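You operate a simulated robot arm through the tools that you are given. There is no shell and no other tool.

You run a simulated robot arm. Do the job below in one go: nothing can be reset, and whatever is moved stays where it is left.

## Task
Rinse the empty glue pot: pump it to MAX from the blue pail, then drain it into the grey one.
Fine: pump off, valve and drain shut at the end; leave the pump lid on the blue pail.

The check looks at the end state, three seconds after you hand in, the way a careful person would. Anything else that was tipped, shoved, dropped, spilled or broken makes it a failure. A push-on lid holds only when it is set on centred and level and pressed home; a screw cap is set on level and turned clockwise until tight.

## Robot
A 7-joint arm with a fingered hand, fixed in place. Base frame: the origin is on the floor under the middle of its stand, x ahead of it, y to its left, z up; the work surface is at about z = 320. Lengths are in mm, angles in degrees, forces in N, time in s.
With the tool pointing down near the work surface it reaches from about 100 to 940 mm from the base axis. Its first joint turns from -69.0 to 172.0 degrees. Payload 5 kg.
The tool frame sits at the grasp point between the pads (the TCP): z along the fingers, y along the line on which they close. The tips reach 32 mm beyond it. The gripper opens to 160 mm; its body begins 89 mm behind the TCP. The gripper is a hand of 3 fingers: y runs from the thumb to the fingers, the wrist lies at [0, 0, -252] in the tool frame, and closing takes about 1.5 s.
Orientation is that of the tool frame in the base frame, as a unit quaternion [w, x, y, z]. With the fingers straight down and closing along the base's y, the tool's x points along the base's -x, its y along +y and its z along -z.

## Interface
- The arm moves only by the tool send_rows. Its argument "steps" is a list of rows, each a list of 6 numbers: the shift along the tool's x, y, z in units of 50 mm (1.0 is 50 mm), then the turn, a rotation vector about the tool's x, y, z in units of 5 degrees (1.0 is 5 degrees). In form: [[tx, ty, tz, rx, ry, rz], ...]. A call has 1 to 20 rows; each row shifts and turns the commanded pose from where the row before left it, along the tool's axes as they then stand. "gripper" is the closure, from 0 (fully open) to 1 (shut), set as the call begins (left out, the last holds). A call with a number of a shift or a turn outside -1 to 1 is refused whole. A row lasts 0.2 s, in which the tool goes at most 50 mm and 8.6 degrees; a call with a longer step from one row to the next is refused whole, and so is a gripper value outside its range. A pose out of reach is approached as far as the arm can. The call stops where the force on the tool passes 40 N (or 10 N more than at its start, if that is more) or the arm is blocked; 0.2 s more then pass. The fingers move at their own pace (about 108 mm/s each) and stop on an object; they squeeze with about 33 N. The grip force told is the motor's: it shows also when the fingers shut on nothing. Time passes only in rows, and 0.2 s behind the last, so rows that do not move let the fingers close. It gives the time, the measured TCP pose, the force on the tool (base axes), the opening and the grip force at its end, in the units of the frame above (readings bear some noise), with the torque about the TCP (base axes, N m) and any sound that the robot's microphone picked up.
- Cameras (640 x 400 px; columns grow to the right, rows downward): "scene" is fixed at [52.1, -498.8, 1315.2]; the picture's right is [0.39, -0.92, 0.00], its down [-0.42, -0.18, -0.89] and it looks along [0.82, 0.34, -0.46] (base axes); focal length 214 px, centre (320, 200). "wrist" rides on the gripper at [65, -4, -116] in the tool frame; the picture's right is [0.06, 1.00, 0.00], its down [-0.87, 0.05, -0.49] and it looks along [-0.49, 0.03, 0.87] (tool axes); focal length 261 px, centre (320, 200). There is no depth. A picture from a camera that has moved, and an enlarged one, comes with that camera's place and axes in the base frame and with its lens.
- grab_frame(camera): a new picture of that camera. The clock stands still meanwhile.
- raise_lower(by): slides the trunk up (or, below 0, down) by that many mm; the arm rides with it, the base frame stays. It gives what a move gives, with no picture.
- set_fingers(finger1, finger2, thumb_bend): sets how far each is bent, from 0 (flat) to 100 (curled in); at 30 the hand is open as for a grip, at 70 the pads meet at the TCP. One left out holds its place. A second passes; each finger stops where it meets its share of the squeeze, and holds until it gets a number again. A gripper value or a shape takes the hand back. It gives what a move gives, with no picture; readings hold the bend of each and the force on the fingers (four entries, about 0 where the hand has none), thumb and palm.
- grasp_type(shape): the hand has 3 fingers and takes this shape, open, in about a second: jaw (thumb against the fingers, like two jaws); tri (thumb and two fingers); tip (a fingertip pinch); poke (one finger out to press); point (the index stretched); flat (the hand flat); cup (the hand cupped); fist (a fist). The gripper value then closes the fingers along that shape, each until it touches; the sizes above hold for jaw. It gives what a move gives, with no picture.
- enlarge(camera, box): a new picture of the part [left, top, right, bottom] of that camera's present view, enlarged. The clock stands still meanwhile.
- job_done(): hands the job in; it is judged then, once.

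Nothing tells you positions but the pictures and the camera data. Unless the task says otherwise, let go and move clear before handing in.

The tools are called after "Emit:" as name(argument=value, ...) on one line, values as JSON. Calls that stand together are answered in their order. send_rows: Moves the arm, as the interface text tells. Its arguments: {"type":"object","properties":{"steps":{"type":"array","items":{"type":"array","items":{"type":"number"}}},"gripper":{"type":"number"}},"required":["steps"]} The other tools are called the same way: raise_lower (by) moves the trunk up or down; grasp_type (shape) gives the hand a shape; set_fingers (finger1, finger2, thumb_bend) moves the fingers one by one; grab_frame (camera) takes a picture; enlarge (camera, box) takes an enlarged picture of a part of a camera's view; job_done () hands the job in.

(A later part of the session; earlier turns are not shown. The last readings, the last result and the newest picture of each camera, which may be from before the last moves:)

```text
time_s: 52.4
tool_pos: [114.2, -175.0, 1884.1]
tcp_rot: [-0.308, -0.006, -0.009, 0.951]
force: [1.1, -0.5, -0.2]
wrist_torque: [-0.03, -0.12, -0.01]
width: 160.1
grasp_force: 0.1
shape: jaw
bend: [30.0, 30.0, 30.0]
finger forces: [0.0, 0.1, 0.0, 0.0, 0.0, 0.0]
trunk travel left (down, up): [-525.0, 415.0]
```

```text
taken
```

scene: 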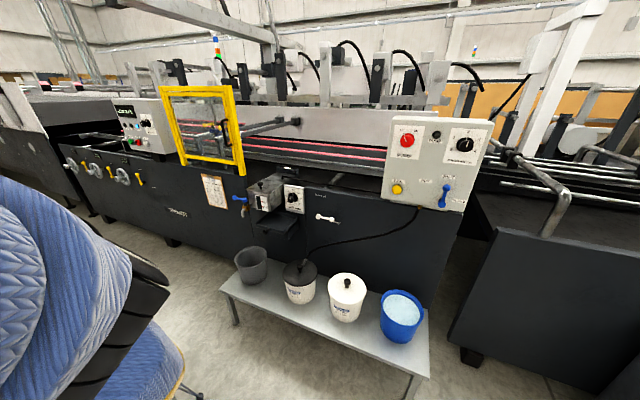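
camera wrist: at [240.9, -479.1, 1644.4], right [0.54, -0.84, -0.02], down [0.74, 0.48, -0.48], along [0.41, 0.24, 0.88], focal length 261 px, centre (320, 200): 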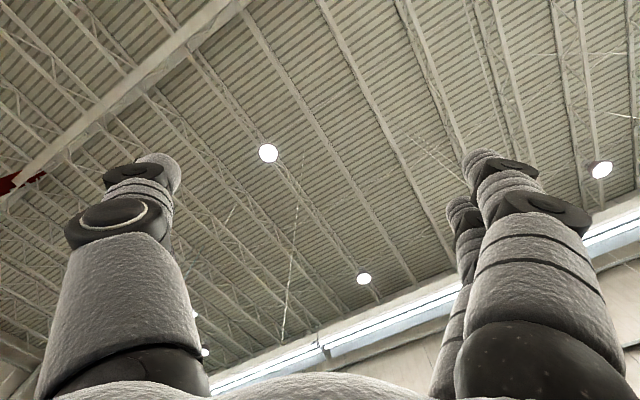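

No limits so far; the hand is at (114,-175,1884). I'll carry on straight through the axis to the other side.

Emit:
send_rows(steps=[[-0.04, -0.8, 0, 0, 0, 0], [-0.04, -0.8, 0, 0, 0, 0], [-0.04, -0.8, 0, 0, 0, 0], [-0.04, -0.8, 0, 0, 0, 0], [-0.04, -0.8, 0, 0, 0, 0], [0, -0.8, 0, 0, 0, 0], [0, -0.8, 0, 0, 0, 0], [0, -0.8, 0, 0, 0, 0], [0, -0.8, 0, 0, 0, 0], [0, -0.8, 0, 0, 0, 0], [0, -0.8, 0, 0, 0, 0], [0, -0.8, 0, 0, 0, 0]])

Emit:
grab_frame(camera="scene")

Emit:
grab_frame(camera="wrist")

```text
time_s: 55.0
tool_pos: [-15.7, -10.5, 1886.3]
tcp_rot: [-0.309, -0.008, -0.007, 0.951]
force: [0.2, 0.2, -0.1]
wrist_torque: [0.03, -0.05, 0.01]
width: 160.0
grasp_force: 0.0
shape: jaw
bend: [30.0, 30.0, 30.0]
finger forces: [0.1, 0.0, 0.0, 0.0, 0.0, 0.0]
out of reach, approached as far as the arm can: row 5, 6, 7, 8, 9, 10, 11, 12
trunk travel left (down, up): [-525.0, 415.0]
```

```text
taken
```

scene: 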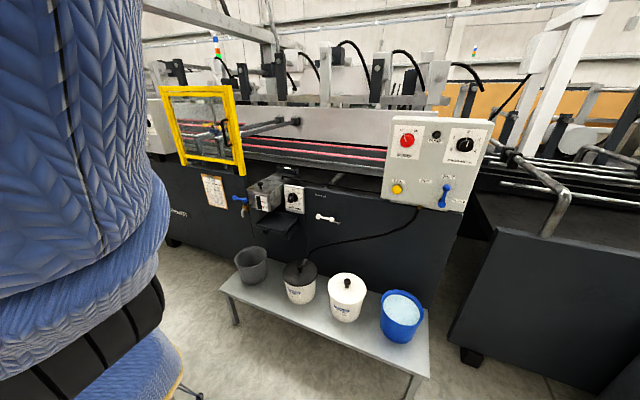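

```text
taken
camera wrist: at [-68.3, -43.1, 1769.6], right [0.54, -0.84, -0.01], down [0.74, 0.47, -0.47], along [0.41, 0.25, 0.88], focal length 261 px, centre (320, 200)
```

wrist: 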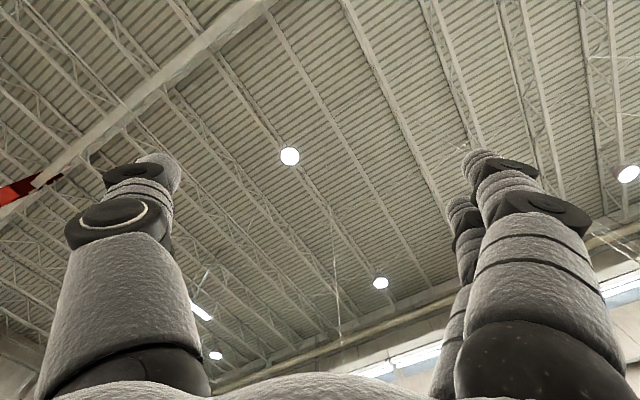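

The hand stopped right over the axis with the base joint turned to its limit. From here I'll move straight back (-x), in the plane of that joint, to complete the crossing.

Emit:
send_rows(steps=[[0.6, -0.5, 0, 0, 0, 0], [0.6, -0.5, 0, 0, 0, 0], [0.6, -0.5, 0, 0, 0, 0], [0.6, -0.5, 0, 0, 0, 0], [0.6, -0.5, 0, 0, 0, 0], [0.6, -0.5, 0, 0, 0, 0]])

Emit:
grab_frame(camera="scene")

```text
time_s: 56.4
tool_pos: [-72.8, -50.6, 1863.8]
tcp_rot: [-0.312, -0.031, -0.007, 0.95]
force: [-0.1, -0.4, 0.7]
wrist_torque: [-0.02, 0.04, 0.01]
width: 160.1
grasp_force: 0.0
shape: jaw
bend: [30.0, 30.0, 30.0]
finger forces: [0.1, 0.0, 0.0, 0.0, 0.1, 0.1]
out of reach, approached as far as the arm can: row 1, 2, 3, 4, 5, 6
trunk travel left (down, up): [-525.0, 415.0]
```

```text
taken
```

scene: 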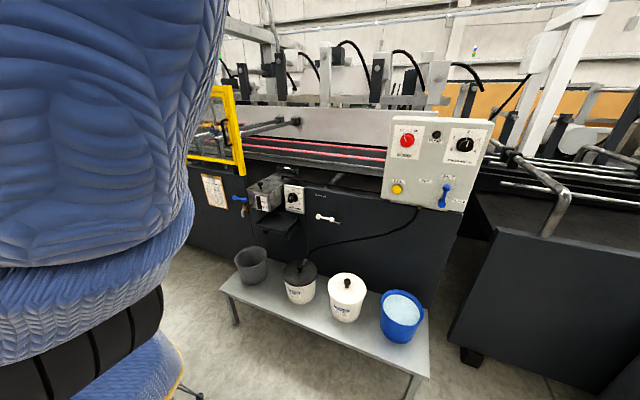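

It moved only part of the way. I'll try going higher and toward +y from here to see which way is open.

Emit:
send_rows(steps=[[-0.3, -0.4, 0.5, 0, 0, 0], [-0.3, -0.4, 0.5, 0, 0, 0], [-0.3, -0.4, 0.5, 0, 0, 0], [-0.3, -0.4, 0.5, 0, 0, 0], [-0.3, -0.4, 0.5, 0, 0, 0], [-0.3, -0.4, 0.5, 0, 0, 0], [-0.3, -0.4, 0.5, 0, 0, 0], [-0.3, -0.4, 0.5, 0, 0, 0]])

Emit:
grab_frame(camera="scene")

```text
time_s: 58.2
tool_pos: [18.4, -27.4, 1986.9]
tcp_rot: [-0.308, -0.008, -0.007, 0.951]
force: [0.1, 0.2, 0.1]
wrist_torque: [0.04, -0.04, -0.01]
width: 160.0
grasp_force: 0.1
shape: jaw
bend: [30.0, 30.0, 30.0]
finger forces: [0.0, 0.0, 0.0, 0.1, 0.0, 0.0]
out of reach, approached as far as the arm can: row 1, 2, 3, 4, 5, 6, 7, 8
trunk travel left (down, up): [-525.0, 415.0]
```

```text
taken
```

scene: 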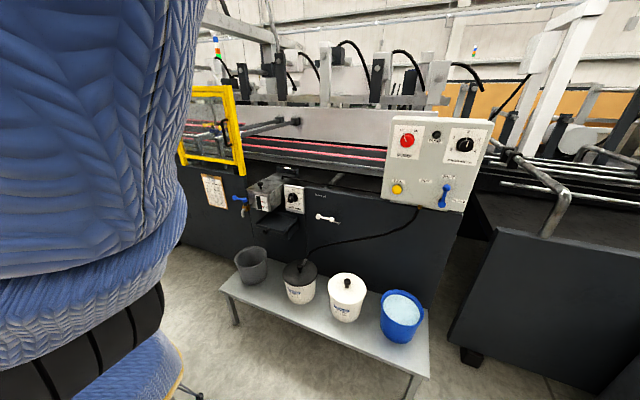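

I see the problem: the arm plane is offset about 20 mm from the base axis, so my path made the base joint spin to its stop. I'll back out, re-align the path with that offset and cross again.

Emit:
send_rows(steps=[[0.07, 0.72, -0.3, 0, 0, 0], [0.07, 0.72, -0.3, 0, 0, 0], [0.07, 0.72, -0.3, 0, 0, 0], [0.07, 0.72, -0.3, 0, 0, 0], [0.07, 0.72, -0.3, 0, 0, 0], [0.07, 0.72, -0.3, 0, 0, 0], [0, 0.72, 0, 0, 0, 0]])

Emit:
grab_frame(camera="scene")

```text
time_s: 60.0
tool_pos: [189.5, -227.2, 1895.2]
tcp_rot: [-0.183, 0.029, -0.011, 0.983]
force: [-1.2, 0.7, 0.4]
wrist_torque: [0.07, 0.12, 0.01]
width: 160.1
grasp_force: 0.2
shape: jaw
bend: [30.0, 30.0, 30.0]
finger forces: [0.0, 0.1, 0.0, 0.0, 0.0, 0.1]
out of reach, approached as far as the arm can: row 6
trunk travel left (down, up): [-525.0, 415.0]
stopped in row 7: the arm was blocked; the commanded pose is now the measured one
```

```text
taken
```

scene: 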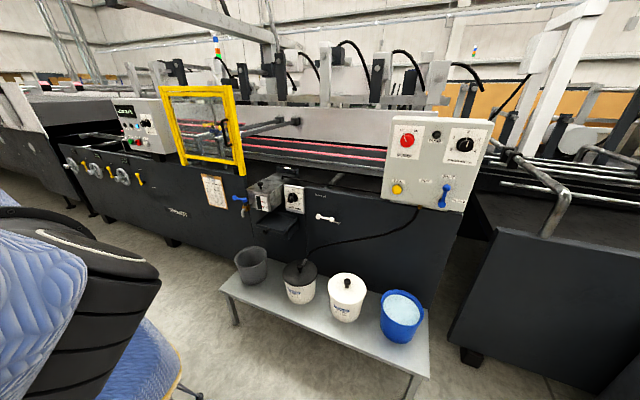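

The arm reported being blocked with the wrist slightly rotated. I'll let it settle and check where things stand.

Emit:
send_rows(steps=[[0, 0, 0, 0, 0, 0], [0, 0, 0, 0, 0, 0], [0, 0, 0, 0, 0, 0]])

Emit:
grab_frame(camera="wrist")

Emit:
enlarge(camera="scene", box=[0, 150, 220, 400])

```text
time_s: 60.8
tool_pos: [192.5, -231.5, 1895.8]
tcp_rot: [-0.184, 0.031, -0.011, 0.982]
force: [-0.6, 0.3, -0.6]
wrist_torque: [0.01, -0.01, 0.01]
width: 160.0
grasp_force: 0.0
shape: jaw
bend: [30.0, 30.0, 30.0]
finger forces: [0.0, 0.0, 0.0, 0.0, 0.0, 0.0]
trunk travel left (down, up): [-525.0, 415.0]
```

```text
taken
camera wrist: at [125.2, -248.6, 1783.5], right [0.3, -0.95, -0.03], down [0.8, 0.27, -0.54], along [0.52, 0.14, 0.84], focal length 261 px, centre (320, 200)
```

wrist: 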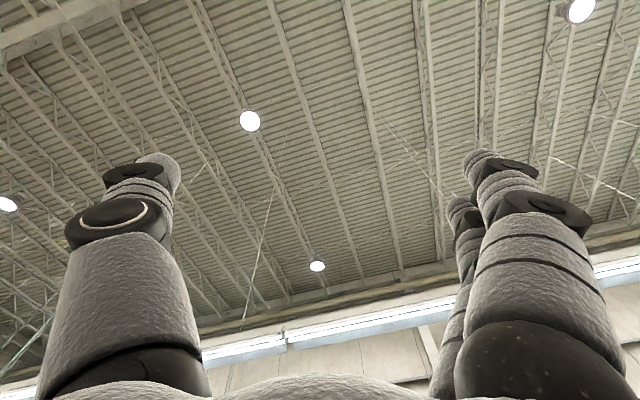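

```text
1.60 times, centred on (110, 275) of scene
camera zoom: at [52.1, -498.8, 1315.2], right [0.39, -0.92, 0.0], down [-0.42, -0.18, -0.89], along [0.82, 0.34, -0.46], focal length 343 px, centre (656, 80)
```

zoom: 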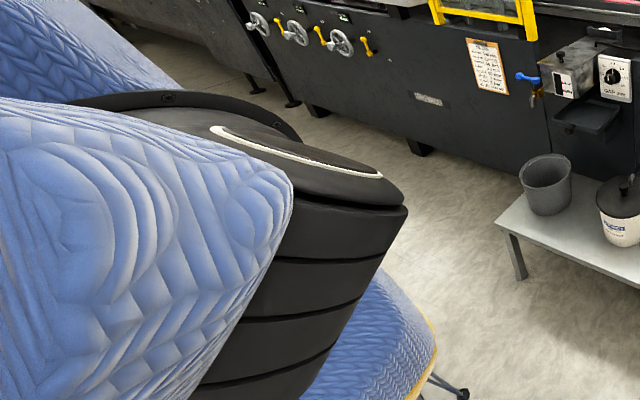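

The evidence fits a flipped arm whose base joint is at its 172° stop. I'll align the hand with the forward plane (pointing up), then cross straight back through that plane where the base joint cannot spin.

Emit:
send_rows(steps=[[0, 0, 0, 0, 0, 1], [0, 0, 0, 0, 0, 1], [0, 0, 0, 0, 0, 1], [0, 0, 0, 0, 0, 1], [-0.52, 0, 0, 0, 0, 1], [-0.52, 0, 0, 0, 0, 1], [-0.52, 0, 0, 0, 0, 1], [-0.52, 0, 0, 0, 0, 1], [-0.52, 0, 0, 0, 0, 1]])

Emit:
grab_frame(camera="scene")

```text
time_s: 62.8
tool_pos: [264.2, -155.2, 1920.1]
tcp_rot: [-0.546, 0.027, -0.023, 0.837]
force: [0.2, 0.0, -0.5]
wrist_torque: [0.04, -0.05, 0.01]
width: 160.0
grasp_force: 0.0
shape: jaw
bend: [30.0, 30.0, 30.0]
finger forces: [0.1, 0.0, 0.0, 0.1, 0.0, 0.1]
out of reach, approached as far as the arm can: row 6, 7, 8, 9
trunk travel left (down, up): [-525.0, 415.0]
```

```text
taken
```

scene: 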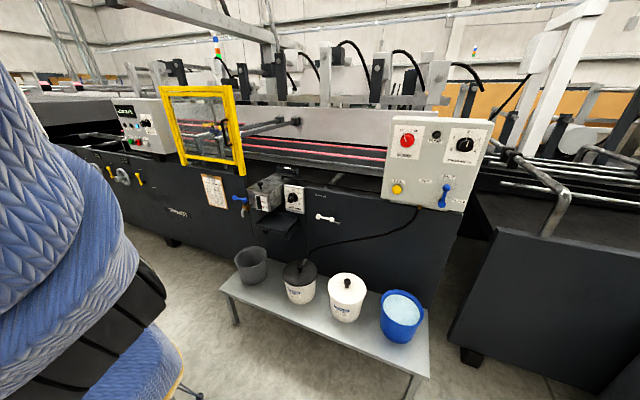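

Some wrist limits appear with that yaw. I'll return to the clean plane I had before (azimuth about -55°), then cross on a line offset by 20 mm to match the arm's own lateral offset.

Emit:
send_rows(steps=[[0.53, -0.06, 0, 0, 0, -1], [0.53, -0.06, 0, 0, 0, -1], [0.53, -0.06, 0, 0, 0, -1], [0.53, -0.06, 0, 0, 0, -1], [0.53, -0.06, 0, 0, 0, -1], [0.53, -0.06, 0, 0, 0, -1], [0, 0, 0, 0, 0, 0], [0, 0, 0, 0, 0, 0]])

Emit:
grab_frame(camera="scene")

```text
time_s: 64.6
tool_pos: [153.6, -273.9, 1926.1]
tcp_rot: [-0.309, 0.029, -0.017, 0.95]
force: [-0.3, 0.0, 0.1]
wrist_torque: [-0.02, 0.01, -0.03]
width: 160.2
grasp_force: 0.0
shape: jaw
bend: [30.0, 30.0, 30.0]
finger forces: [0.0, 0.0, 0.0, 0.0, 0.0, 0.1]
trunk travel left (down, up): [-525.0, 415.0]
```

```text
taken
```

scene: 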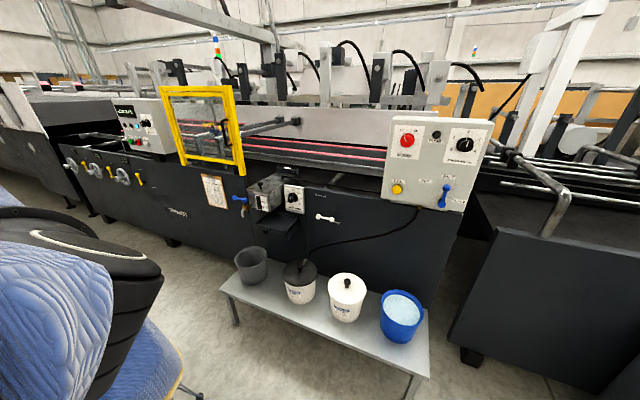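

The arm is in a clean state again. Now I'll cross on the offset line with full-size steps.

Emit:
send_rows(steps=[[-0.06, -0.96, 0, 0, 0, 0], [-0.06, -0.96, 0, 0, 0, 0], [-0.06, -0.96, 0, 0, 0, 0], [-0.06, -0.96, 0, 0, 0, 0], [-0.06, -0.96, 0, 0, 0, 0], [-0.04, -0.96, 0, 0, 0, 0], [0, -0.98, 0, 0, 0, 0], [0, -0.98, 0, 0, 0, 0], [0, -0.98, 0, 0, 0, 0], [0, -0.98, 0, 0, 0, 0], [0, -0.98, 0, 0, 0, 0], [0, -0.98, 0, 0, 0, 0]])

Emit:
grab_frame(camera="scene")

```text
time_s: 67.2
tool_pos: [-28.7, -76.4, 1956.8]
tcp_rot: [-0.309, 0.028, -0.017, 0.95]
force: [-0.3, 0.1, -0.2]
wrist_torque: [-0.01, -0.02, -0.01]
width: 160.1
grasp_force: 0.0
shape: jaw
bend: [30.0, 30.0, 30.0]
finger forces: [0.1, 0.0, 0.0, 0.1, 0.0, 0.1]
out of reach, approached as far as the arm can: row 5, 6, 7, 8, 9, 10, 11, 12
trunk travel left (down, up): [-525.0, 415.0]
```

```text
taken
```

scene: 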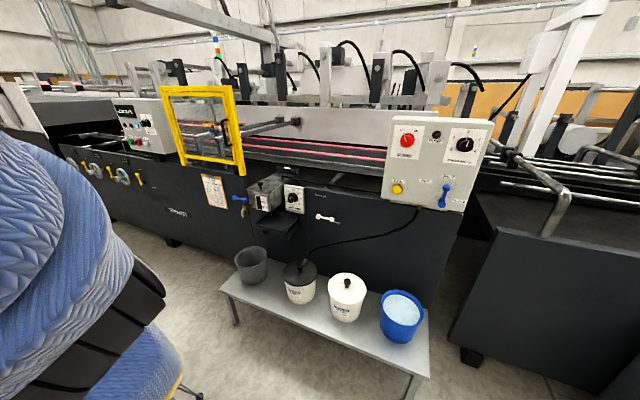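

The crossing is still blocked by some in-plane limit with the hand pointing up. I'll back out and try again with the hand pointing outward horizontally.

Emit:
send_rows(steps=[[-0.16, 0.85, -0.1, 0, 0, 0], [-0.16, 0.85, -0.1, 0, 0, 0], [-0.16, 0.85, -0.1, 0, 0, 0], [-0.16, 0.85, -0.1, 0, 0, 0], [-0.16, 0.85, -0.1, 0, 0, 0], [-0.16, 0.85, -0.1, 0, 0, 0]])

Emit:
send_rows(steps=[[0, 0.44, 0, -1, 0, 0], [0, 0.44, 0, -1, 0, 0], [0, 0.44, 0, -1, 0, 0], [0, 0.44, 0, -1, 0, 0], [0, 0.44, 0, -1, 0, 0], [0, 0.44, 0, -1, 0, 0], [0, 0.44, 0, -1, 0, 0], [0, 0.44, 0, -1, 0, 0], [0, 0.44, 0, -1, 0, 0], [0, 0.44, 0, -1, 0, 0], [0, 0.44, 0, -1, 0, 0], [0, 0.44, 0, -1, 0, 0], [0, 0.44, 0, -1, 0, 0], [0, 0.44, 0, -1, 0, 0], [0, 0.44, 0, -1, 0, 0], [0, 0.44, 0, -1, 0, 0], [0, 0.44, 0, -1, 0, 0], [0, 0.44, 0, -1, 0, 0]])

Emit:
grab_frame(camera="scene")

```text
time_s: 68.6
tool_pos: [167.2, -259.2, 1913.5]
tcp_rot: [-0.308, 0.031, -0.019, 0.951]
force: [1.8, -1.1, -0.4]
wrist_torque: [-0.04, -0.06, 0.03]
width: 159.9
grasp_force: 0.1
shape: jaw
bend: [30.0, 30.0, 30.0]
finger forces: [0.1, 0.0, 0.0, 0.0, 0.0, 0.0]
trunk travel left (down, up): [-525.0, 415.0]
```

```text
time_s: 72.4
tool_pos: [301.3, -634.9, 1676.2]
tcp_rot: [0.204, -0.243, 0.68, -0.661]
force: [-0.9, -0.8, 0.3]
wrist_torque: [0.02, 0.01, -0.01]
width: 160.1
grasp_force: 0.0
shape: jaw
bend: [30.0, 30.0, 30.0]
finger forces: [0.0, 0.0, 0.0, 0.0, 0.1, 0.1]
out of reach, approached as far as the arm can: row 7, 8, 9, 10, 11, 12, 13, 14, 15, 16, 17, 18
trunk travel left (down, up): [-525.0, 415.0]
```

```text
taken
```

scene: 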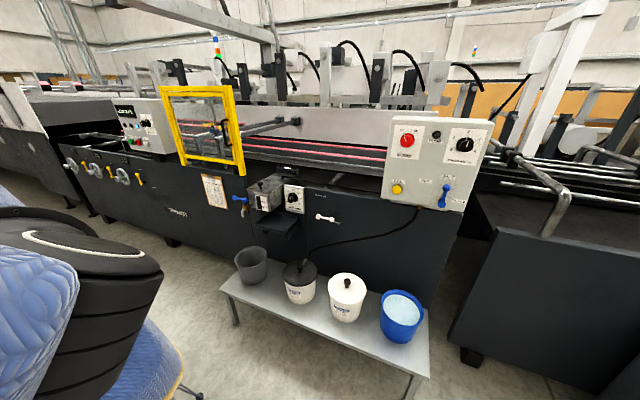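

That orientation is worse. I'll restore the hand to point up and cross once more, this time letting the hand tilt inward as it goes over.

Emit:
send_rows(steps=[[0, -0.44, 0, 1, 0, 0], [0, -0.44, 0, 1, 0, 0], [0, -0.44, 0, 1, 0, 0], [0, -0.44, 0, 1, 0, 0], [0, -0.44, 0, 1, 0, 0], [0, -0.44, 0, 1, 0, 0], [0, -0.44, 0, 1, 0, 0], [0, -0.44, 0, 1, 0, 0], [0, -0.44, 0, 1, 0, 0], [0, -0.44, 0, 1, 0, 0], [0, -0.44, 0, 1, 0, 0], [0, -0.44, 0, 1, 0, 0], [0, -0.44, 0, 1, 0, 0], [0, -0.44, 0, 1, 0, 0], [0, -0.44, 0, 1, 0, 0], [0, -0.44, 0, 1, 0, 0], [0, -0.44, 0, 1, 0, 0], [0, -0.44, 0, 1, 0, 0]])

Emit:
grab_frame(camera="scene")

```text
time_s: 76.2
tool_pos: [176.9, -444.9, 1949.0]
tcp_rot: [-0.31, 0.027, -0.017, 0.95]
force: [-0.5, 0.4, 0.7]
wrist_torque: [-0.02, -0.02, 0.0]
width: 160.0
grasp_force: 0.0
shape: jaw
bend: [30.0, 30.0, 30.0]
finger forces: [0.0, 0.0, 0.0, 0.0, 0.0, 0.0]
trunk travel left (down, up): [-525.0, 415.0]
```

```text
taken
```

scene: 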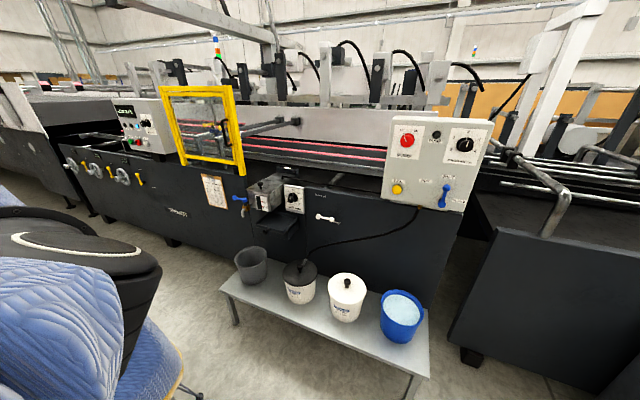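

The hand is up again with no limits. Crossing inward now with a gradual inward tilt.

Emit:
send_rows(steps=[[-0.145, -0.905, 0, 0.5, 0, 0], [-0.145, -0.904, 0.03, 0.5, 0, 0], [-0.145, -0.902, 0.06, 0.5, 0, 0], [-0.145, -0.899, 0.089, 0.5, 0, 0], [-0.145, -0.895, 0.119, 0.5, 0, 0], [-0.145, -0.889, 0.148, 0.5, 0, 0], [-0.145, -0.882, 0.177, 0.5, 0, 0], [-0.145, -0.873, 0.206, 0.5, 0, 0], [-0.145, -0.864, 0.234, 0.5, 0, 0], [-0.145, -0.853, 0.262, 0.5, 0, 0], [-0.145, -0.841, 0.289, 0.5, 0, 0], [-0.145, -0.828, 0.316, 0.5, 0, 0], [-0.145, -0.813, 0.343, 0.5, 0, 0], [-0.145, -0.798, 0.368, 0.5, 0, 0], [-0.145, -0.781, 0.393, 0.5, 0, 0], [-0.145, -0.763, 0.417, 0.5, 0, 0], [-0.145, -0.745, 0.44, 0.5, 0, 0], [-0.145, -0.725, 0.463, 0.5, 0, 0]])

Emit:
grab_frame(camera="scene")

```text
time_s: 80.0
tool_pos: [-156.1, 124.2, 1937.4]
tcp_rot: [-0.299, -0.087, 0.335, 0.889]
force: [0.3, -0.2, -0.2]
wrist_torque: [0.05, 0.01, -0.01]
width: 160.0
grasp_force: 0.0
shape: jaw
bend: [30.0, 30.0, 30.0]
finger forces: [0.0, 0.0, 0.0, 0.0, 0.1, 0.0]
out of reach, approached as far as the arm can: row 14, 15, 16, 17, 18
trunk travel left (down, up): [-525.0, 415.0]
```

```text
taken
```

scene: 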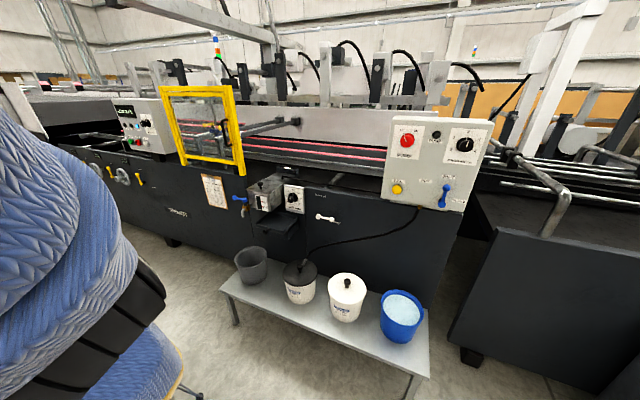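

The wrist has reached the axis and is creeping across. I'll keep pushing in the same direction to see whether it makes it over.

Emit:
send_rows(steps=[[-0.1, -0.37, 0.32, 0, 0, 0], [-0.1, -0.37, 0.32, 0, 0, 0], [-0.1, -0.37, 0.32, 0, 0, 0], [-0.1, -0.37, 0.32, 0, 0, 0], [-0.1, -0.37, 0.32, 0, 0, 0], [-0.1, -0.37, 0.32, 0, 0, 0], [-0.1, -0.37, 0.32, 0, 0, 0], [-0.1, -0.37, 0.32, 0, 0, 0], [-0.1, -0.37, 0.32, 0, 0, 0], [-0.1, -0.37, 0.32, 0, 0, 0]])

Emit:
grab_frame(camera="scene")

Emit:
grab_frame(camera="wrist")

```text
time_s: 82.2
tool_pos: [-161.9, 125.5, 1943.1]
tcp_rot: [-0.297, -0.093, 0.349, 0.884]
force: [0.2, 0.7, 0.0]
wrist_torque: [0.01, 0.01, 0.01]
width: 160.2
grasp_force: 0.1
shape: jaw
bend: [30.0, 30.0, 30.0]
finger forces: [0.0, 0.1, 0.1, 0.0, 0.0, 0.1]
out of reach, approached as far as the arm can: row 1, 2, 3, 4, 5, 6, 7, 8, 9, 10
trunk travel left (down, up): [-525.0, 415.0]
```

```text
taken
```

scene: 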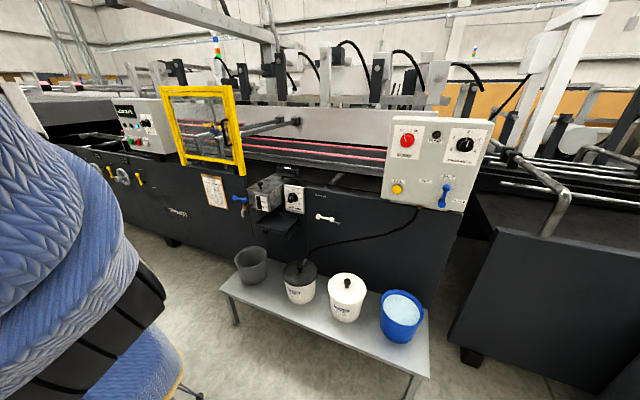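

```text
taken
camera wrist: at [-172.1, 24.2, 1856.9], right [0.41, -0.62, 0.67], down [0.91, 0.21, -0.37], along [0.09, 0.76, 0.64], focal length 261 px, centre (320, 200)
```

wrist: 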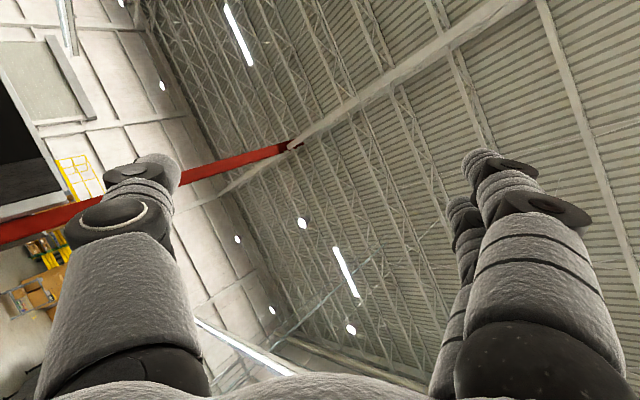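

The crossing route is firmly blocked, so I'll undo it. My next idea is to return to hand-down high posture and rotate counter-clockwise with the hand's yaw following, which frees the last wrist joint.

Emit:
send_rows(steps=[[0.13, 0.695, -0.446, -0.6, 0, 0], [0.13, 0.717, -0.423, -0.6, 0, 0], [0.13, 0.739, -0.399, -0.6, 0, 0], [0.13, 0.759, -0.373, -0.6, 0, 0], [0.13, 0.778, -0.347, -0.6, 0, 0], [0.13, 0.795, -0.319, -0.6, 0, 0], [0.13, 0.811, -0.291, -0.6, 0, 0], [0.13, 0.826, -0.262, -0.6, 0, 0], [0.13, 0.839, -0.232, -0.6, 0, 0], [0.13, 0.85, -0.202, -0.6, 0, 0], [0.13, 0.86, -0.171, -0.6, 0, 0], [0.13, 0.868, -0.139, -0.6, 0, 0], [0.13, 0.875, -0.108, -0.6, 0, 0], [0.13, 0.879, -0.076, -0.6, 0, 0], [0.13, 0.882, -0.043, -0.6, 0, 0]])

Emit:
grab_frame(camera="scene")

```text
time_s: 85.4
tool_pos: [141.6, -452.0, 1987.0]
tcp_rot: [-0.31, 0.028, -0.017, 0.95]
force: [0.3, 0.0, -0.8]
wrist_torque: [-0.05, 0.01, -0.04]
width: 159.8
grasp_force: 0.1
shape: jaw
bend: [30.0, 30.0, 30.0]
finger forces: [0.0, 0.0, 0.0, 0.0, 0.0, 0.0]
trunk travel left (down, up): [-525.0, 415.0]
```

```text
taken
```

scene: 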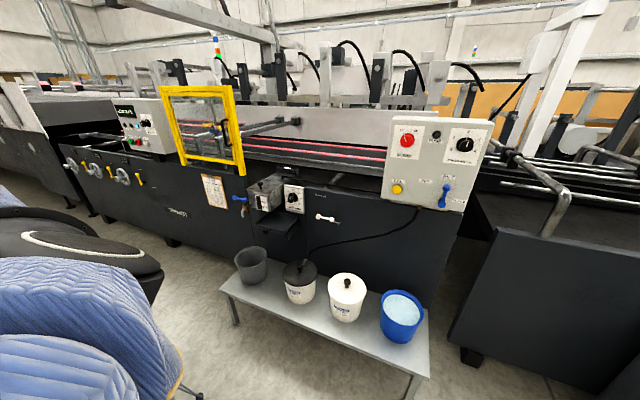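

I think the elbow bend limit stops low crossings; a nearly straight arm over the top should work. I'll go higher first.

Emit:
send_rows(steps=[[-0.25, -0.62, 0.7, 0, 0, 0], [-0.25, -0.62, 0.7, 0, 0, 0], [-0.25, -0.62, 0.7, 0, 0, 0], [-0.25, -0.62, 0.7, 0, 0, 0], [-0.25, -0.62, 0.7, 0, 0, 0]])

Emit:
grab_frame(camera="scene")

```text
time_s: 86.6
tool_pos: [115.7, -286.1, 2165.9]
tcp_rot: [-0.31, 0.03, -0.016, 0.95]
force: [0.4, 0.6, -0.1]
wrist_torque: [0.03, -0.07, 0.0]
width: 159.9
grasp_force: 0.1
shape: jaw
bend: [30.0, 30.0, 30.0]
finger forces: [0.0, 0.0, 0.1, 0.0, 0.0, 0.0]
trunk travel left (down, up): [-525.0, 415.0]
```

```text
taken
```

scene: 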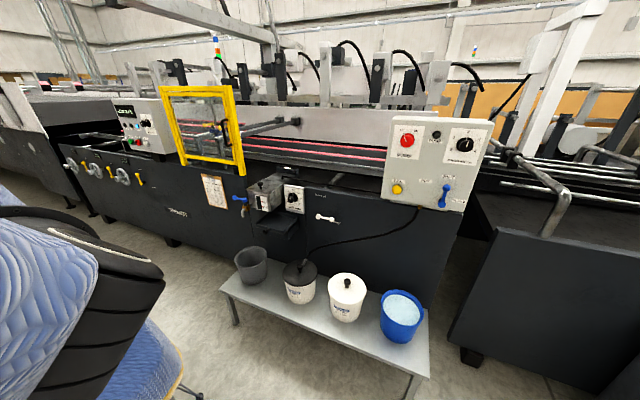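

That works without limits. Continuing inward at this height, through the axis.

Emit:
send_rows(steps=[[-0.2, -0.85, 0.1, 0, 0, 0], [-0.2, -0.85, 0.1, 0, 0, 0], [-0.2, -0.85, 0.1, 0, 0, 0], [-0.2, -0.85, 0.1, 0, 0, 0], [-0.2, -0.85, 0.05, 0, 0, 0]])

Emit:
grab_frame(camera="scene")

```text
time_s: 87.8
tool_pos: [45.2, -110.6, 2197.0]
tcp_rot: [-0.309, 0.03, -0.018, 0.95]
force: [1.7, 0.1, -0.4]
wrist_torque: [-0.03, -0.11, 0.01]
width: 159.9
grasp_force: 0.1
shape: jaw
bend: [30.0, 30.0, 30.0]
finger forces: [0.1, 0.0, 0.0, 0.0, 0.0, 0.0]
out of reach, approached as far as the arm can: row 5
trunk travel left (down, up): [-525.0, 415.0]
```

```text
taken
```

scene: 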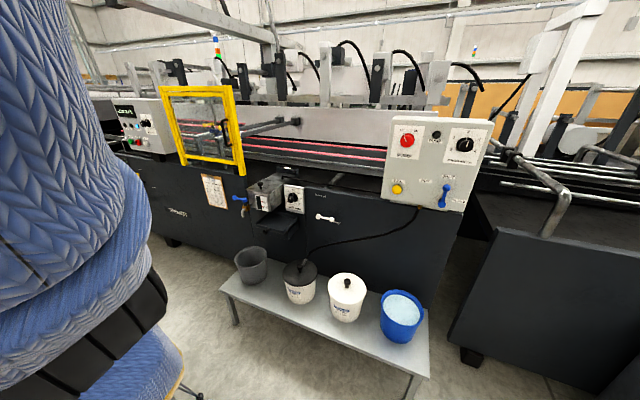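

The base joint spun again because the lateral offset in this posture is nearer 100 mm. I'll step back and cross on a line offset by about 100 mm to the right of the axis.

Emit:
send_rows(steps=[[0.23, 0.92, -0.15, 0, 0, 0], [0.23, 0.92, -0.15, 0, 0, 0], [0.23, 0.92, -0.15, 0, 0, 0], [0.23, 0.92, -0.15, 0, 0, 0], [0, 0, 0, 0, 0, 0]])

Emit:
grab_frame(camera="scene")

```text
time_s: 89.0
tool_pos: [103.8, -283.6, 2159.1]
tcp_rot: [-0.31, 0.028, -0.016, 0.95]
force: [-0.3, 0.4, -0.4]
wrist_torque: [-0.01, 0.03, -0.04]
width: 159.9
grasp_force: 0.1
shape: jaw
bend: [30.0, 30.0, 30.0]
finger forces: [0.0, 0.0, 0.0, 0.0, 0.1, 0.1]
trunk travel left (down, up): [-525.0, 415.0]
```

```text
taken
```

scene: 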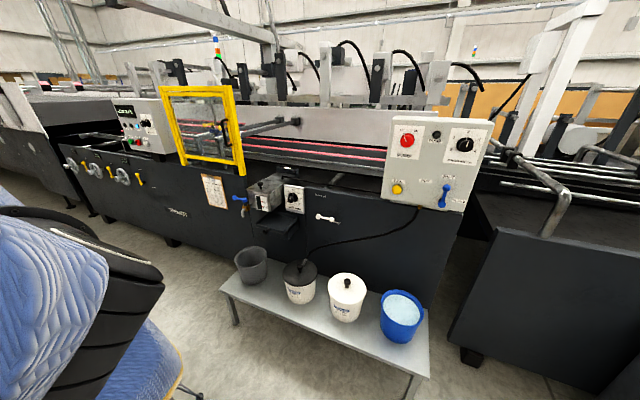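

Now crossing along the offset line with large steps.

Emit:
send_rows(steps=[[0.085, -0.97, 0, 0, 0, 0], [0.085, -0.97, 0, 0, 0, 0], [0.085, -0.97, 0, 0, 0, 0], [0.085, -0.97, 0, 0, 0, 0], [0.085, -0.97, 0, 0, 0, 0], [0.085, -0.97, 0, 0, 0, 0], [0.085, -0.97, 0, 0, 0, 0], [0.085, -0.97, 0, 0, 0, 0]])

Emit:
grab_frame(camera="scene")

```text
time_s: 90.8
tool_pos: [-60.8, -108.4, 2166.2]
tcp_rot: [-0.31, 0.03, -0.016, 0.95]
force: [0.4, -0.4, 0.2]
wrist_torque: [-0.04, -0.03, 0.02]
width: 159.9
grasp_force: 0.1
shape: jaw
bend: [30.0, 30.0, 30.0]
finger forces: [0.0, 0.1, 0.0, 0.1, 0.1, 0.1]
out of reach, approached as far as the arm can: row 5, 6, 7, 8
trunk travel left (down, up): [-525.0, 415.0]
```

```text
taken
```

scene: 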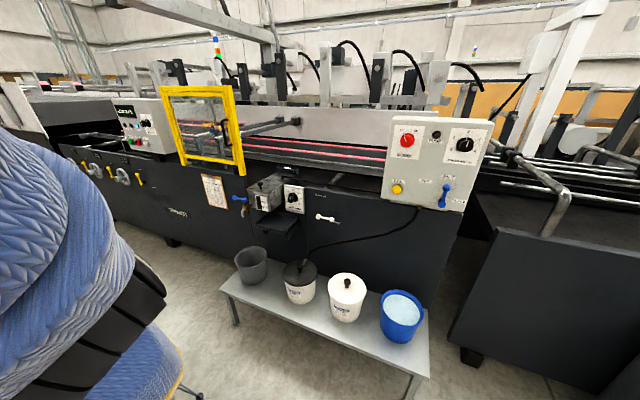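

The dead zone around the axis is about 120 mm here, and the wrist is now at its tangent point. I'll push along the tangent to pass it.

Emit:
send_rows(steps=[[0.5, -0.8, 0, 0, 0, 0], [0.5, -0.8, 0, 0, 0, 0], [0.5, -0.8, 0, 0, 0, 0], [0.5, -0.8, 0, 0, 0, 0], [0.5, -0.8, 0, 0, 0, 0], [0.5, -0.8, 0, 0, 0, 0]])

Emit:
grab_frame(camera="scene")

```text
time_s: 92.2
tool_pos: [-154.3, -142.1, 2174.7]
tcp_rot: [-0.31, 0.03, -0.017, 0.95]
force: [1.3, 0.3, 0.5]
wrist_torque: [0.03, -0.11, 0.0]
width: 160.0
grasp_force: 0.1
shape: jaw
bend: [30.0, 30.0, 30.0]
finger forces: [0.0, 0.0, 0.0, 0.0, 0.0, 0.0]
out of reach, approached as far as the arm can: row 1, 2, 3, 4, 5, 6
trunk travel left (down, up): [-525.0, 415.0]
```

```text
taken
```

scene: 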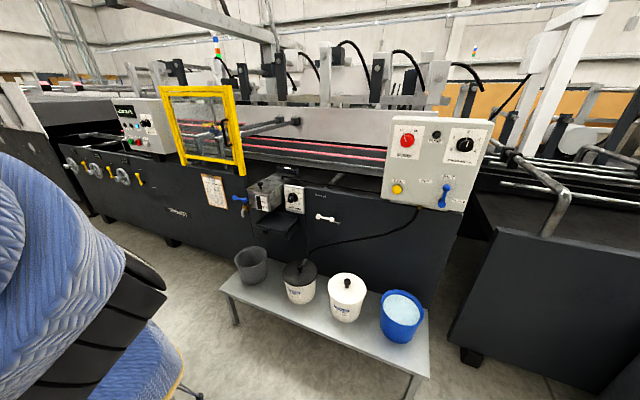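

The hand moved around to the back-right at (-154,-142), staying well above everything. I'll continue sweeping clockwise around the back at this height, aiming to come around to the front-left side.

Emit:
send_rows(steps=[[0.9, 0.1, 0, 0, 0, 0], [0.9, 0.1, 0, 0, 0, 0], [0.06, -0.52, 0, 0, 0, -1], [0.06, -0.52, 0, 0, 0, -1], [0.06, -0.52, 0, 0, 0, -1], [0.06, -0.52, 0, 0, 0, -1], [0.06, -0.52, 0, 0, 0, -1], [0.06, -0.52, 0, 0, 0, -1], [0.06, -0.52, 0, 0, 0, -1], [0.06, -0.52, 0, 0, 0, -1], [0.06, -0.52, 0, 0, 0, -1], [0.06, -0.52, 0, 0, 0, -1]])

Emit:
grab_frame(camera="scene")

Emit:
grab_frame(camera="wrist")

```text
time_s: 94.8
tool_pos: [-258.2, -203.8, 2179.0]
tcp_rot: [0.121, 0.033, -0.004, 0.992]
force: [0.1, -0.3, 0.3]
wrist_torque: [-0.05, 0.01, 0.0]
width: 159.9
grasp_force: 0.2
shape: jaw
bend: [30.0, 30.0, 30.0]
finger forces: [0.1, 0.0, 0.1, 0.0, 0.1, 0.0]
out of reach, approached as far as the arm can: row 4, 5, 6, 7, 8, 9, 10, 11, 12
trunk travel left (down, up): [-525.0, 415.0]
```

```text
taken
```

scene: 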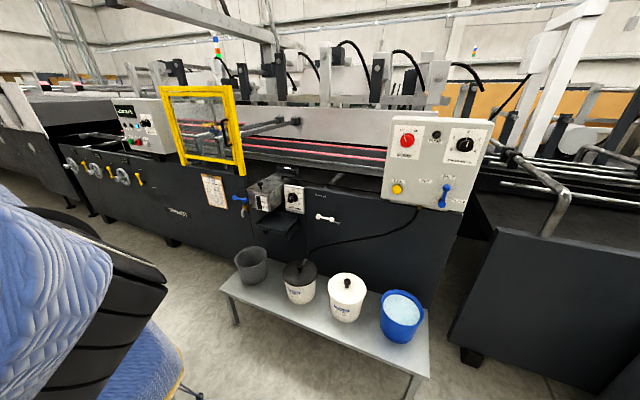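

```text
taken
camera wrist: at [-326.3, -181.7, 2068.0], right [-0.3, -0.95, 0.0], down [0.8, -0.25, -0.55], along [0.52, -0.16, 0.84], focal length 261 px, centre (320, 200)
```

wrist: 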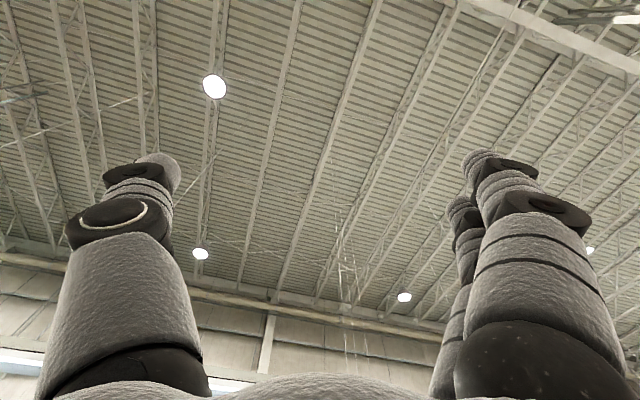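

The arm is now nearly straight up over its shoulder with the hand at the side, a configuration from which it can lean either way. I'll lean the whole straight arm toward the base joint's heading (back-left) along an arc.

Emit:
send_rows(steps=[[0.75, -0.585, 0, 0.31, 0.39, 0], [0.75, -0.585, 0, 0.31, 0.39, 0], [0.75, -0.585, 0, 0.31, 0.39, 0], [0.75, -0.585, 0, 0.31, 0.39, 0], [0.75, -0.585, 0, 0.31, 0.39, 0], [0.75, -0.585, 0, 0.31, 0.39, 0], [0.75, -0.585, 0, 0.31, 0.39, 0], [0.75, -0.585, 0, 0.31, 0.39, 0]])

Emit:
grab_frame(camera="scene")

Emit:
grab_frame(camera="wrist")

```text
time_s: 96.6
tool_pos: [-383.0, -114.8, 2146.9]
tcp_rot: [0.115, -0.082, 0.112, 0.984]
force: [-0.3, 0.1, -1.1]
wrist_torque: [-0.04, 0.05, 0.0]
width: 160.0
grasp_force: 0.1
shape: jaw
bend: [30.0, 30.0, 30.0]
finger forces: [0.0, 0.0, 0.0, 0.0, 0.0, 0.1]
out of reach, approached as far as the arm can: row 1, 2, 3, 4, 5, 6, 7, 8
trunk travel left (down, up): [-525.0, 415.0]
```

```text
taken
```

scene: 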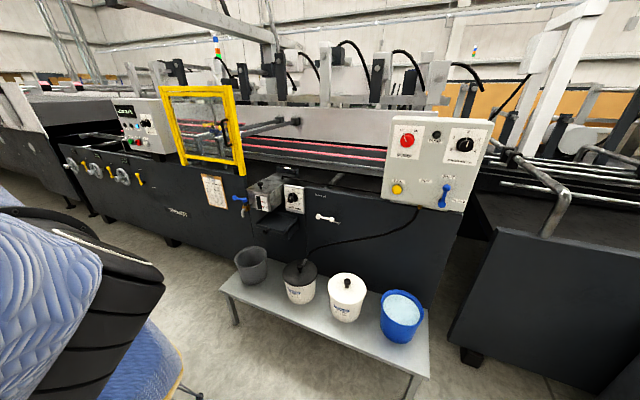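

```text
taken
camera wrist: at [-427.4, -125.9, 2021.8], right [-0.3, -0.93, 0.19], down [0.89, -0.35, -0.3], along [0.35, 0.08, 0.94], focal length 261 px, centre (320, 200)
```

wrist: 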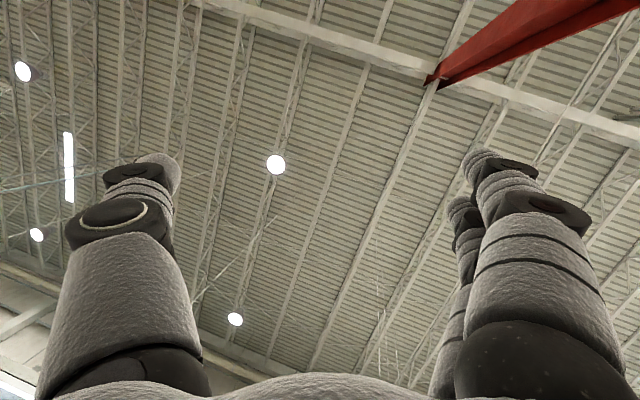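

It's moving slowly in the desired direction. I'll continue pushing the same lean.

Emit:
send_rows(steps=[[0.7, -0.585, -0.1, 0.31, 0.39, 0], [0.7, -0.585, -0.1, 0.31, 0.39, 0], [0.7, -0.585, -0.1, 0.31, 0.39, 0], [0.7, -0.585, -0.1, 0.31, 0.39, 0], [0.7, -0.585, -0.1, 0.31, 0.39, 0], [0.7, -0.585, -0.1, 0.31, 0.39, 0], [0.7, -0.585, -0.1, 0.31, 0.39, 0], [0.7, -0.585, -0.1, 0.31, 0.39, 0], [0.7, -0.585, -0.1, 0.31, 0.39, 0], [0.7, -0.585, -0.1, 0.31, 0.39, 0]])

Emit:
grab_frame(camera="scene")

```text
time_s: 98.8
tool_pos: [-552.3, 40.8, 1906.7]
tcp_rot: [0.104, -0.235, 0.265, 0.929]
force: [-0.8, -0.6, -0.1]
wrist_torque: [0.01, 0.03, -0.01]
width: 160.0
grasp_force: 0.0
shape: jaw
bend: [30.0, 30.0, 30.0]
finger forces: [0.0, 0.0, 0.1, 0.0, 0.0, 0.0]
out of reach, approached as far as the arm can: row 1, 2, 3, 4, 5, 6, 7, 8, 9, 10
trunk travel left (down, up): [-525.0, 415.0]
```

```text
taken
```

scene: 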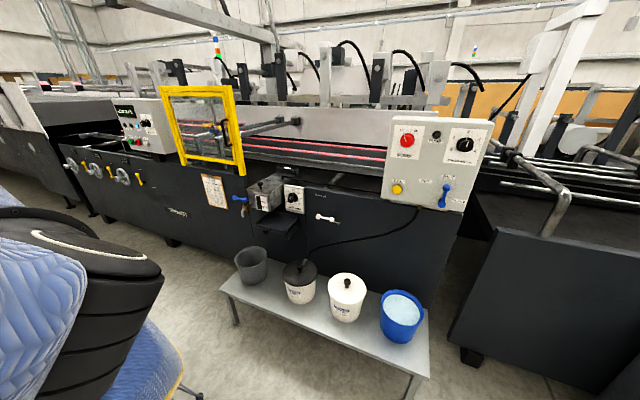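

Good progress: the wrist is swinging behind and around, with the base joint unwinding. I'll now push toward +y.

Emit:
send_rows(steps=[[-0.07, -0.62, 0.32, 0, 0, 0], [-0.07, -0.62, 0.32, 0, 0, 0], [-0.07, -0.62, 0.32, 0, 0, 0], [-0.07, -0.62, 0.32, 0, 0, 0], [-0.07, -0.62, 0.32, 0, 0, 0], [-0.07, -0.62, 0.32, 0, 0, 0]])

Emit:
grab_frame(camera="scene")

Emit:
grab_frame(camera="wrist")

```text
time_s: 100.2
tool_pos: [-543.9, 56.1, 1907.2]
tcp_rot: [0.104, -0.238, 0.269, 0.928]
force: [-0.1, -0.2, -0.3]
wrist_torque: [0.05, 0.0, -0.03]
width: 159.7
grasp_force: 0.0
shape: jaw
bend: [30.0, 30.0, 30.0]
finger forces: [0.0, 0.1, 0.0, 0.0, 0.0, 0.0]
out of reach, approached as far as the arm can: row 1, 2, 3, 4, 5, 6
trunk travel left (down, up): [-525.0, 415.0]
```

```text
taken
```

scene: 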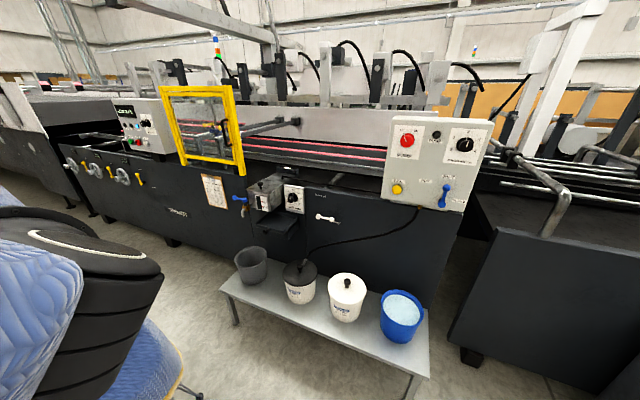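

```text
taken
camera wrist: at [-553.3, -0.1, 1786.2], right [-0.37, -0.83, 0.42], down [0.92, -0.37, 0.09], along [0.08, 0.42, 0.9], focal length 261 px, centre (320, 200)
```

wrist: 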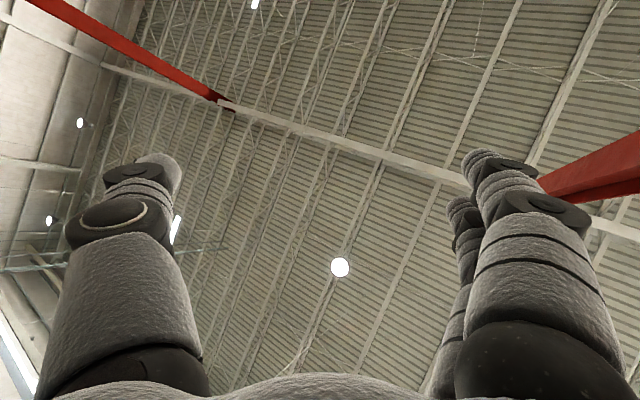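

Tilting the hand together with the motion seems to be what allows progress, so I'll continue the combined lean.

Emit:
send_rows(steps=[[0.5, -0.6, 0, 0.31, 0.39, 0], [0.5, -0.6, 0, 0.31, 0.39, 0], [0.5, -0.6, 0, 0.31, 0.39, 0], [0.5, -0.6, 0, 0.31, 0.39, 0], [0.5, -0.6, 0, 0.31, 0.39, 0], [0.5, -0.6, 0, 0.31, 0.39, 0], [0.5, -0.6, 0, 0.31, 0.39, 0], [0.5, -0.6, 0, 0.31, 0.39, 0], [0.5, -0.6, 0, 0.31, 0.39, 0], [0.5, -0.6, 0, 0.31, 0.39, 0]])

Emit:
grab_frame(camera="scene")

Emit:
grab_frame(camera="wrist")

```text
time_s: 102.4
tool_pos: [-647.9, 155.6, 1609.4]
tcp_rot: [0.087, -0.375, 0.405, 0.829]
force: [0.5, 0.8, -0.1]
wrist_torque: [0.01, -0.02, 0.08]
width: 159.9
grasp_force: 0.0
shape: jaw
bend: [30.0, 30.0, 30.0]
finger forces: [0.1, 0.1, 0.1, 0.0, 0.0, 0.1]
out of reach, approached as far as the arm can: row 1, 2, 4, 5, 6, 7, 8, 9
trunk travel left (down, up): [-525.0, 415.0]
```

```text
taken
```

scene: 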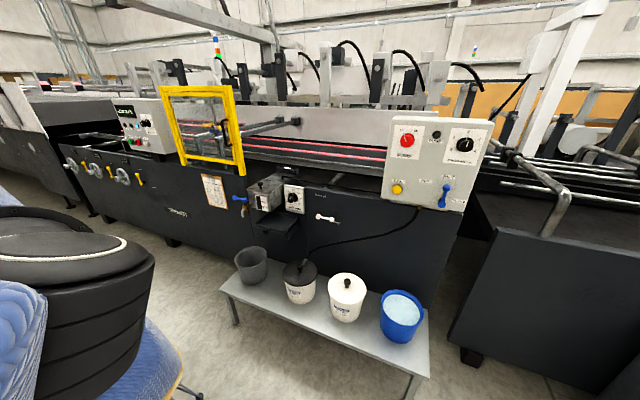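

```text
taken
camera wrist: at [-628.3, 61.7, 1516.7], right [-0.49, -0.67, 0.56], down [0.86, -0.26, 0.44], along [-0.15, 0.7, 0.7], focal length 261 px, centre (320, 200)
```

wrist: 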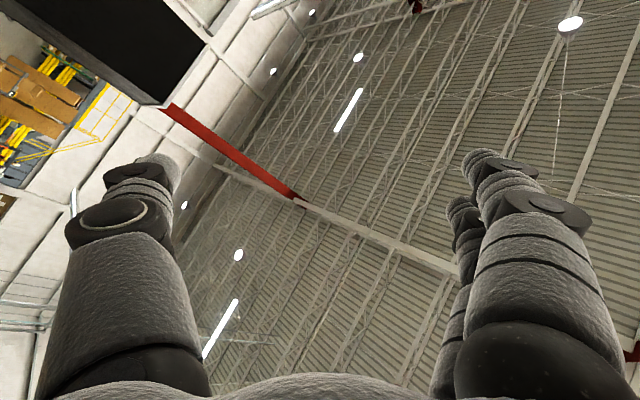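

It's progressing well; some rows are now unrestricted. I'll keep rotating the hand over toward down with the wrist roughly in place.

Emit:
send_rows(steps=[[0.347, -0.27, 0, 0.615, 0.788, 0], [0.347, -0.27, 0, 0.615, 0.788, 0], [0.347, -0.27, 0, 0.615, 0.788, 0], [0.347, -0.27, 0, 0.615, 0.788, 0], [0.347, -0.27, 0, 0.615, 0.788, 0], [0.347, -0.27, 0, 0.615, 0.788, 0], [0.347, -0.27, 0, 0.615, 0.788, 0], [0.347, -0.27, 0, 0.615, 0.788, 0], [0.347, -0.27, 0, 0.615, 0.788, 0], [0.347, -0.27, 0, 0.615, 0.788, 0]])

Emit:
grab_frame(camera="scene")

Emit:
grab_frame(camera="wrist")

```text
time_s: 104.6
tool_pos: [-654.8, 105.8, 1388.2]
tcp_rot: [0.043, -0.591, 0.613, 0.522]
force: [-0.1, 0.0, 0.5]
wrist_torque: [0.01, -0.03, 0.01]
width: 159.8
grasp_force: 0.1
shape: jaw
bend: [30.0, 30.0, 30.0]
finger forces: [0.1, 0.1, 0.0, 0.0, 0.0, 0.1]
out of reach, approached as far as the arm can: row 2, 5, 6, 7, 8, 9, 10
trunk travel left (down, up): [-525.0, 415.0]
```

```text
taken
```

scene: 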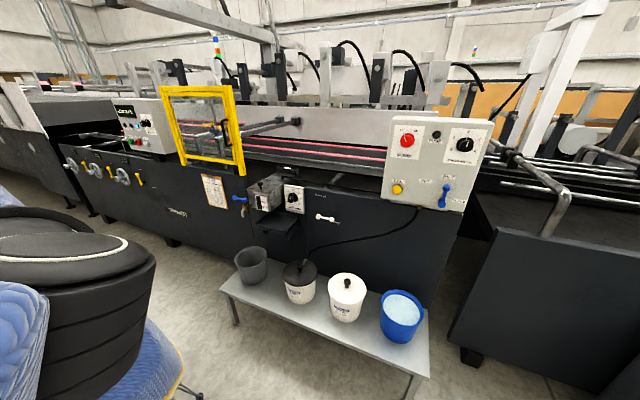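

```text
taken
camera wrist: at [-604.4, -17.0, 1394.0], right [-0.79, -0.29, 0.55], down [0.49, 0.24, 0.84], along [-0.37, 0.93, -0.05], focal length 261 px, centre (320, 200)
```

wrist: 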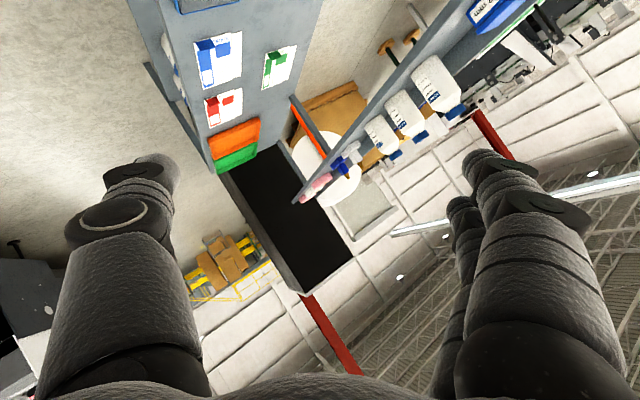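

The wrist camera shows some far-off cabinets and shelves at the back-left (over a metre away), so the near space is free. I'll try moving the hand in +y from here.

Emit:
send_rows(steps=[[0.4, -0.4, 0.3, 0, 0, 0], [0.4, -0.4, 0.3, 0, 0, 0], [0.4, -0.4, 0.3, 0, 0, 0]])

Emit:
grab_frame(camera="scene")

```text
time_s: 105.4
tool_pos: [-651.1, 109.2, 1290.9]
tcp_rot: [0.044, -0.593, 0.612, 0.522]
force: [-0.3, 0.5, -0.1]
wrist_torque: [0.01, 0.0, -0.02]
width: 159.7
grasp_force: 0.0
shape: jaw
bend: [30.0, 30.0, 30.0]
finger forces: [0.1, 0.0, 0.0, 0.0, 0.0, 0.0]
trunk travel left (down, up): [-525.0, 415.0]
```

```text
taken
```

scene: 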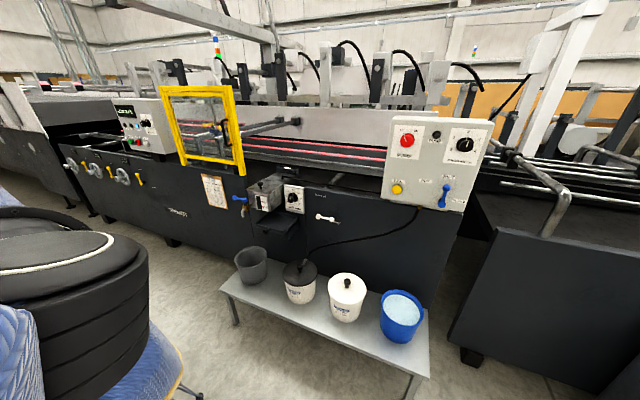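

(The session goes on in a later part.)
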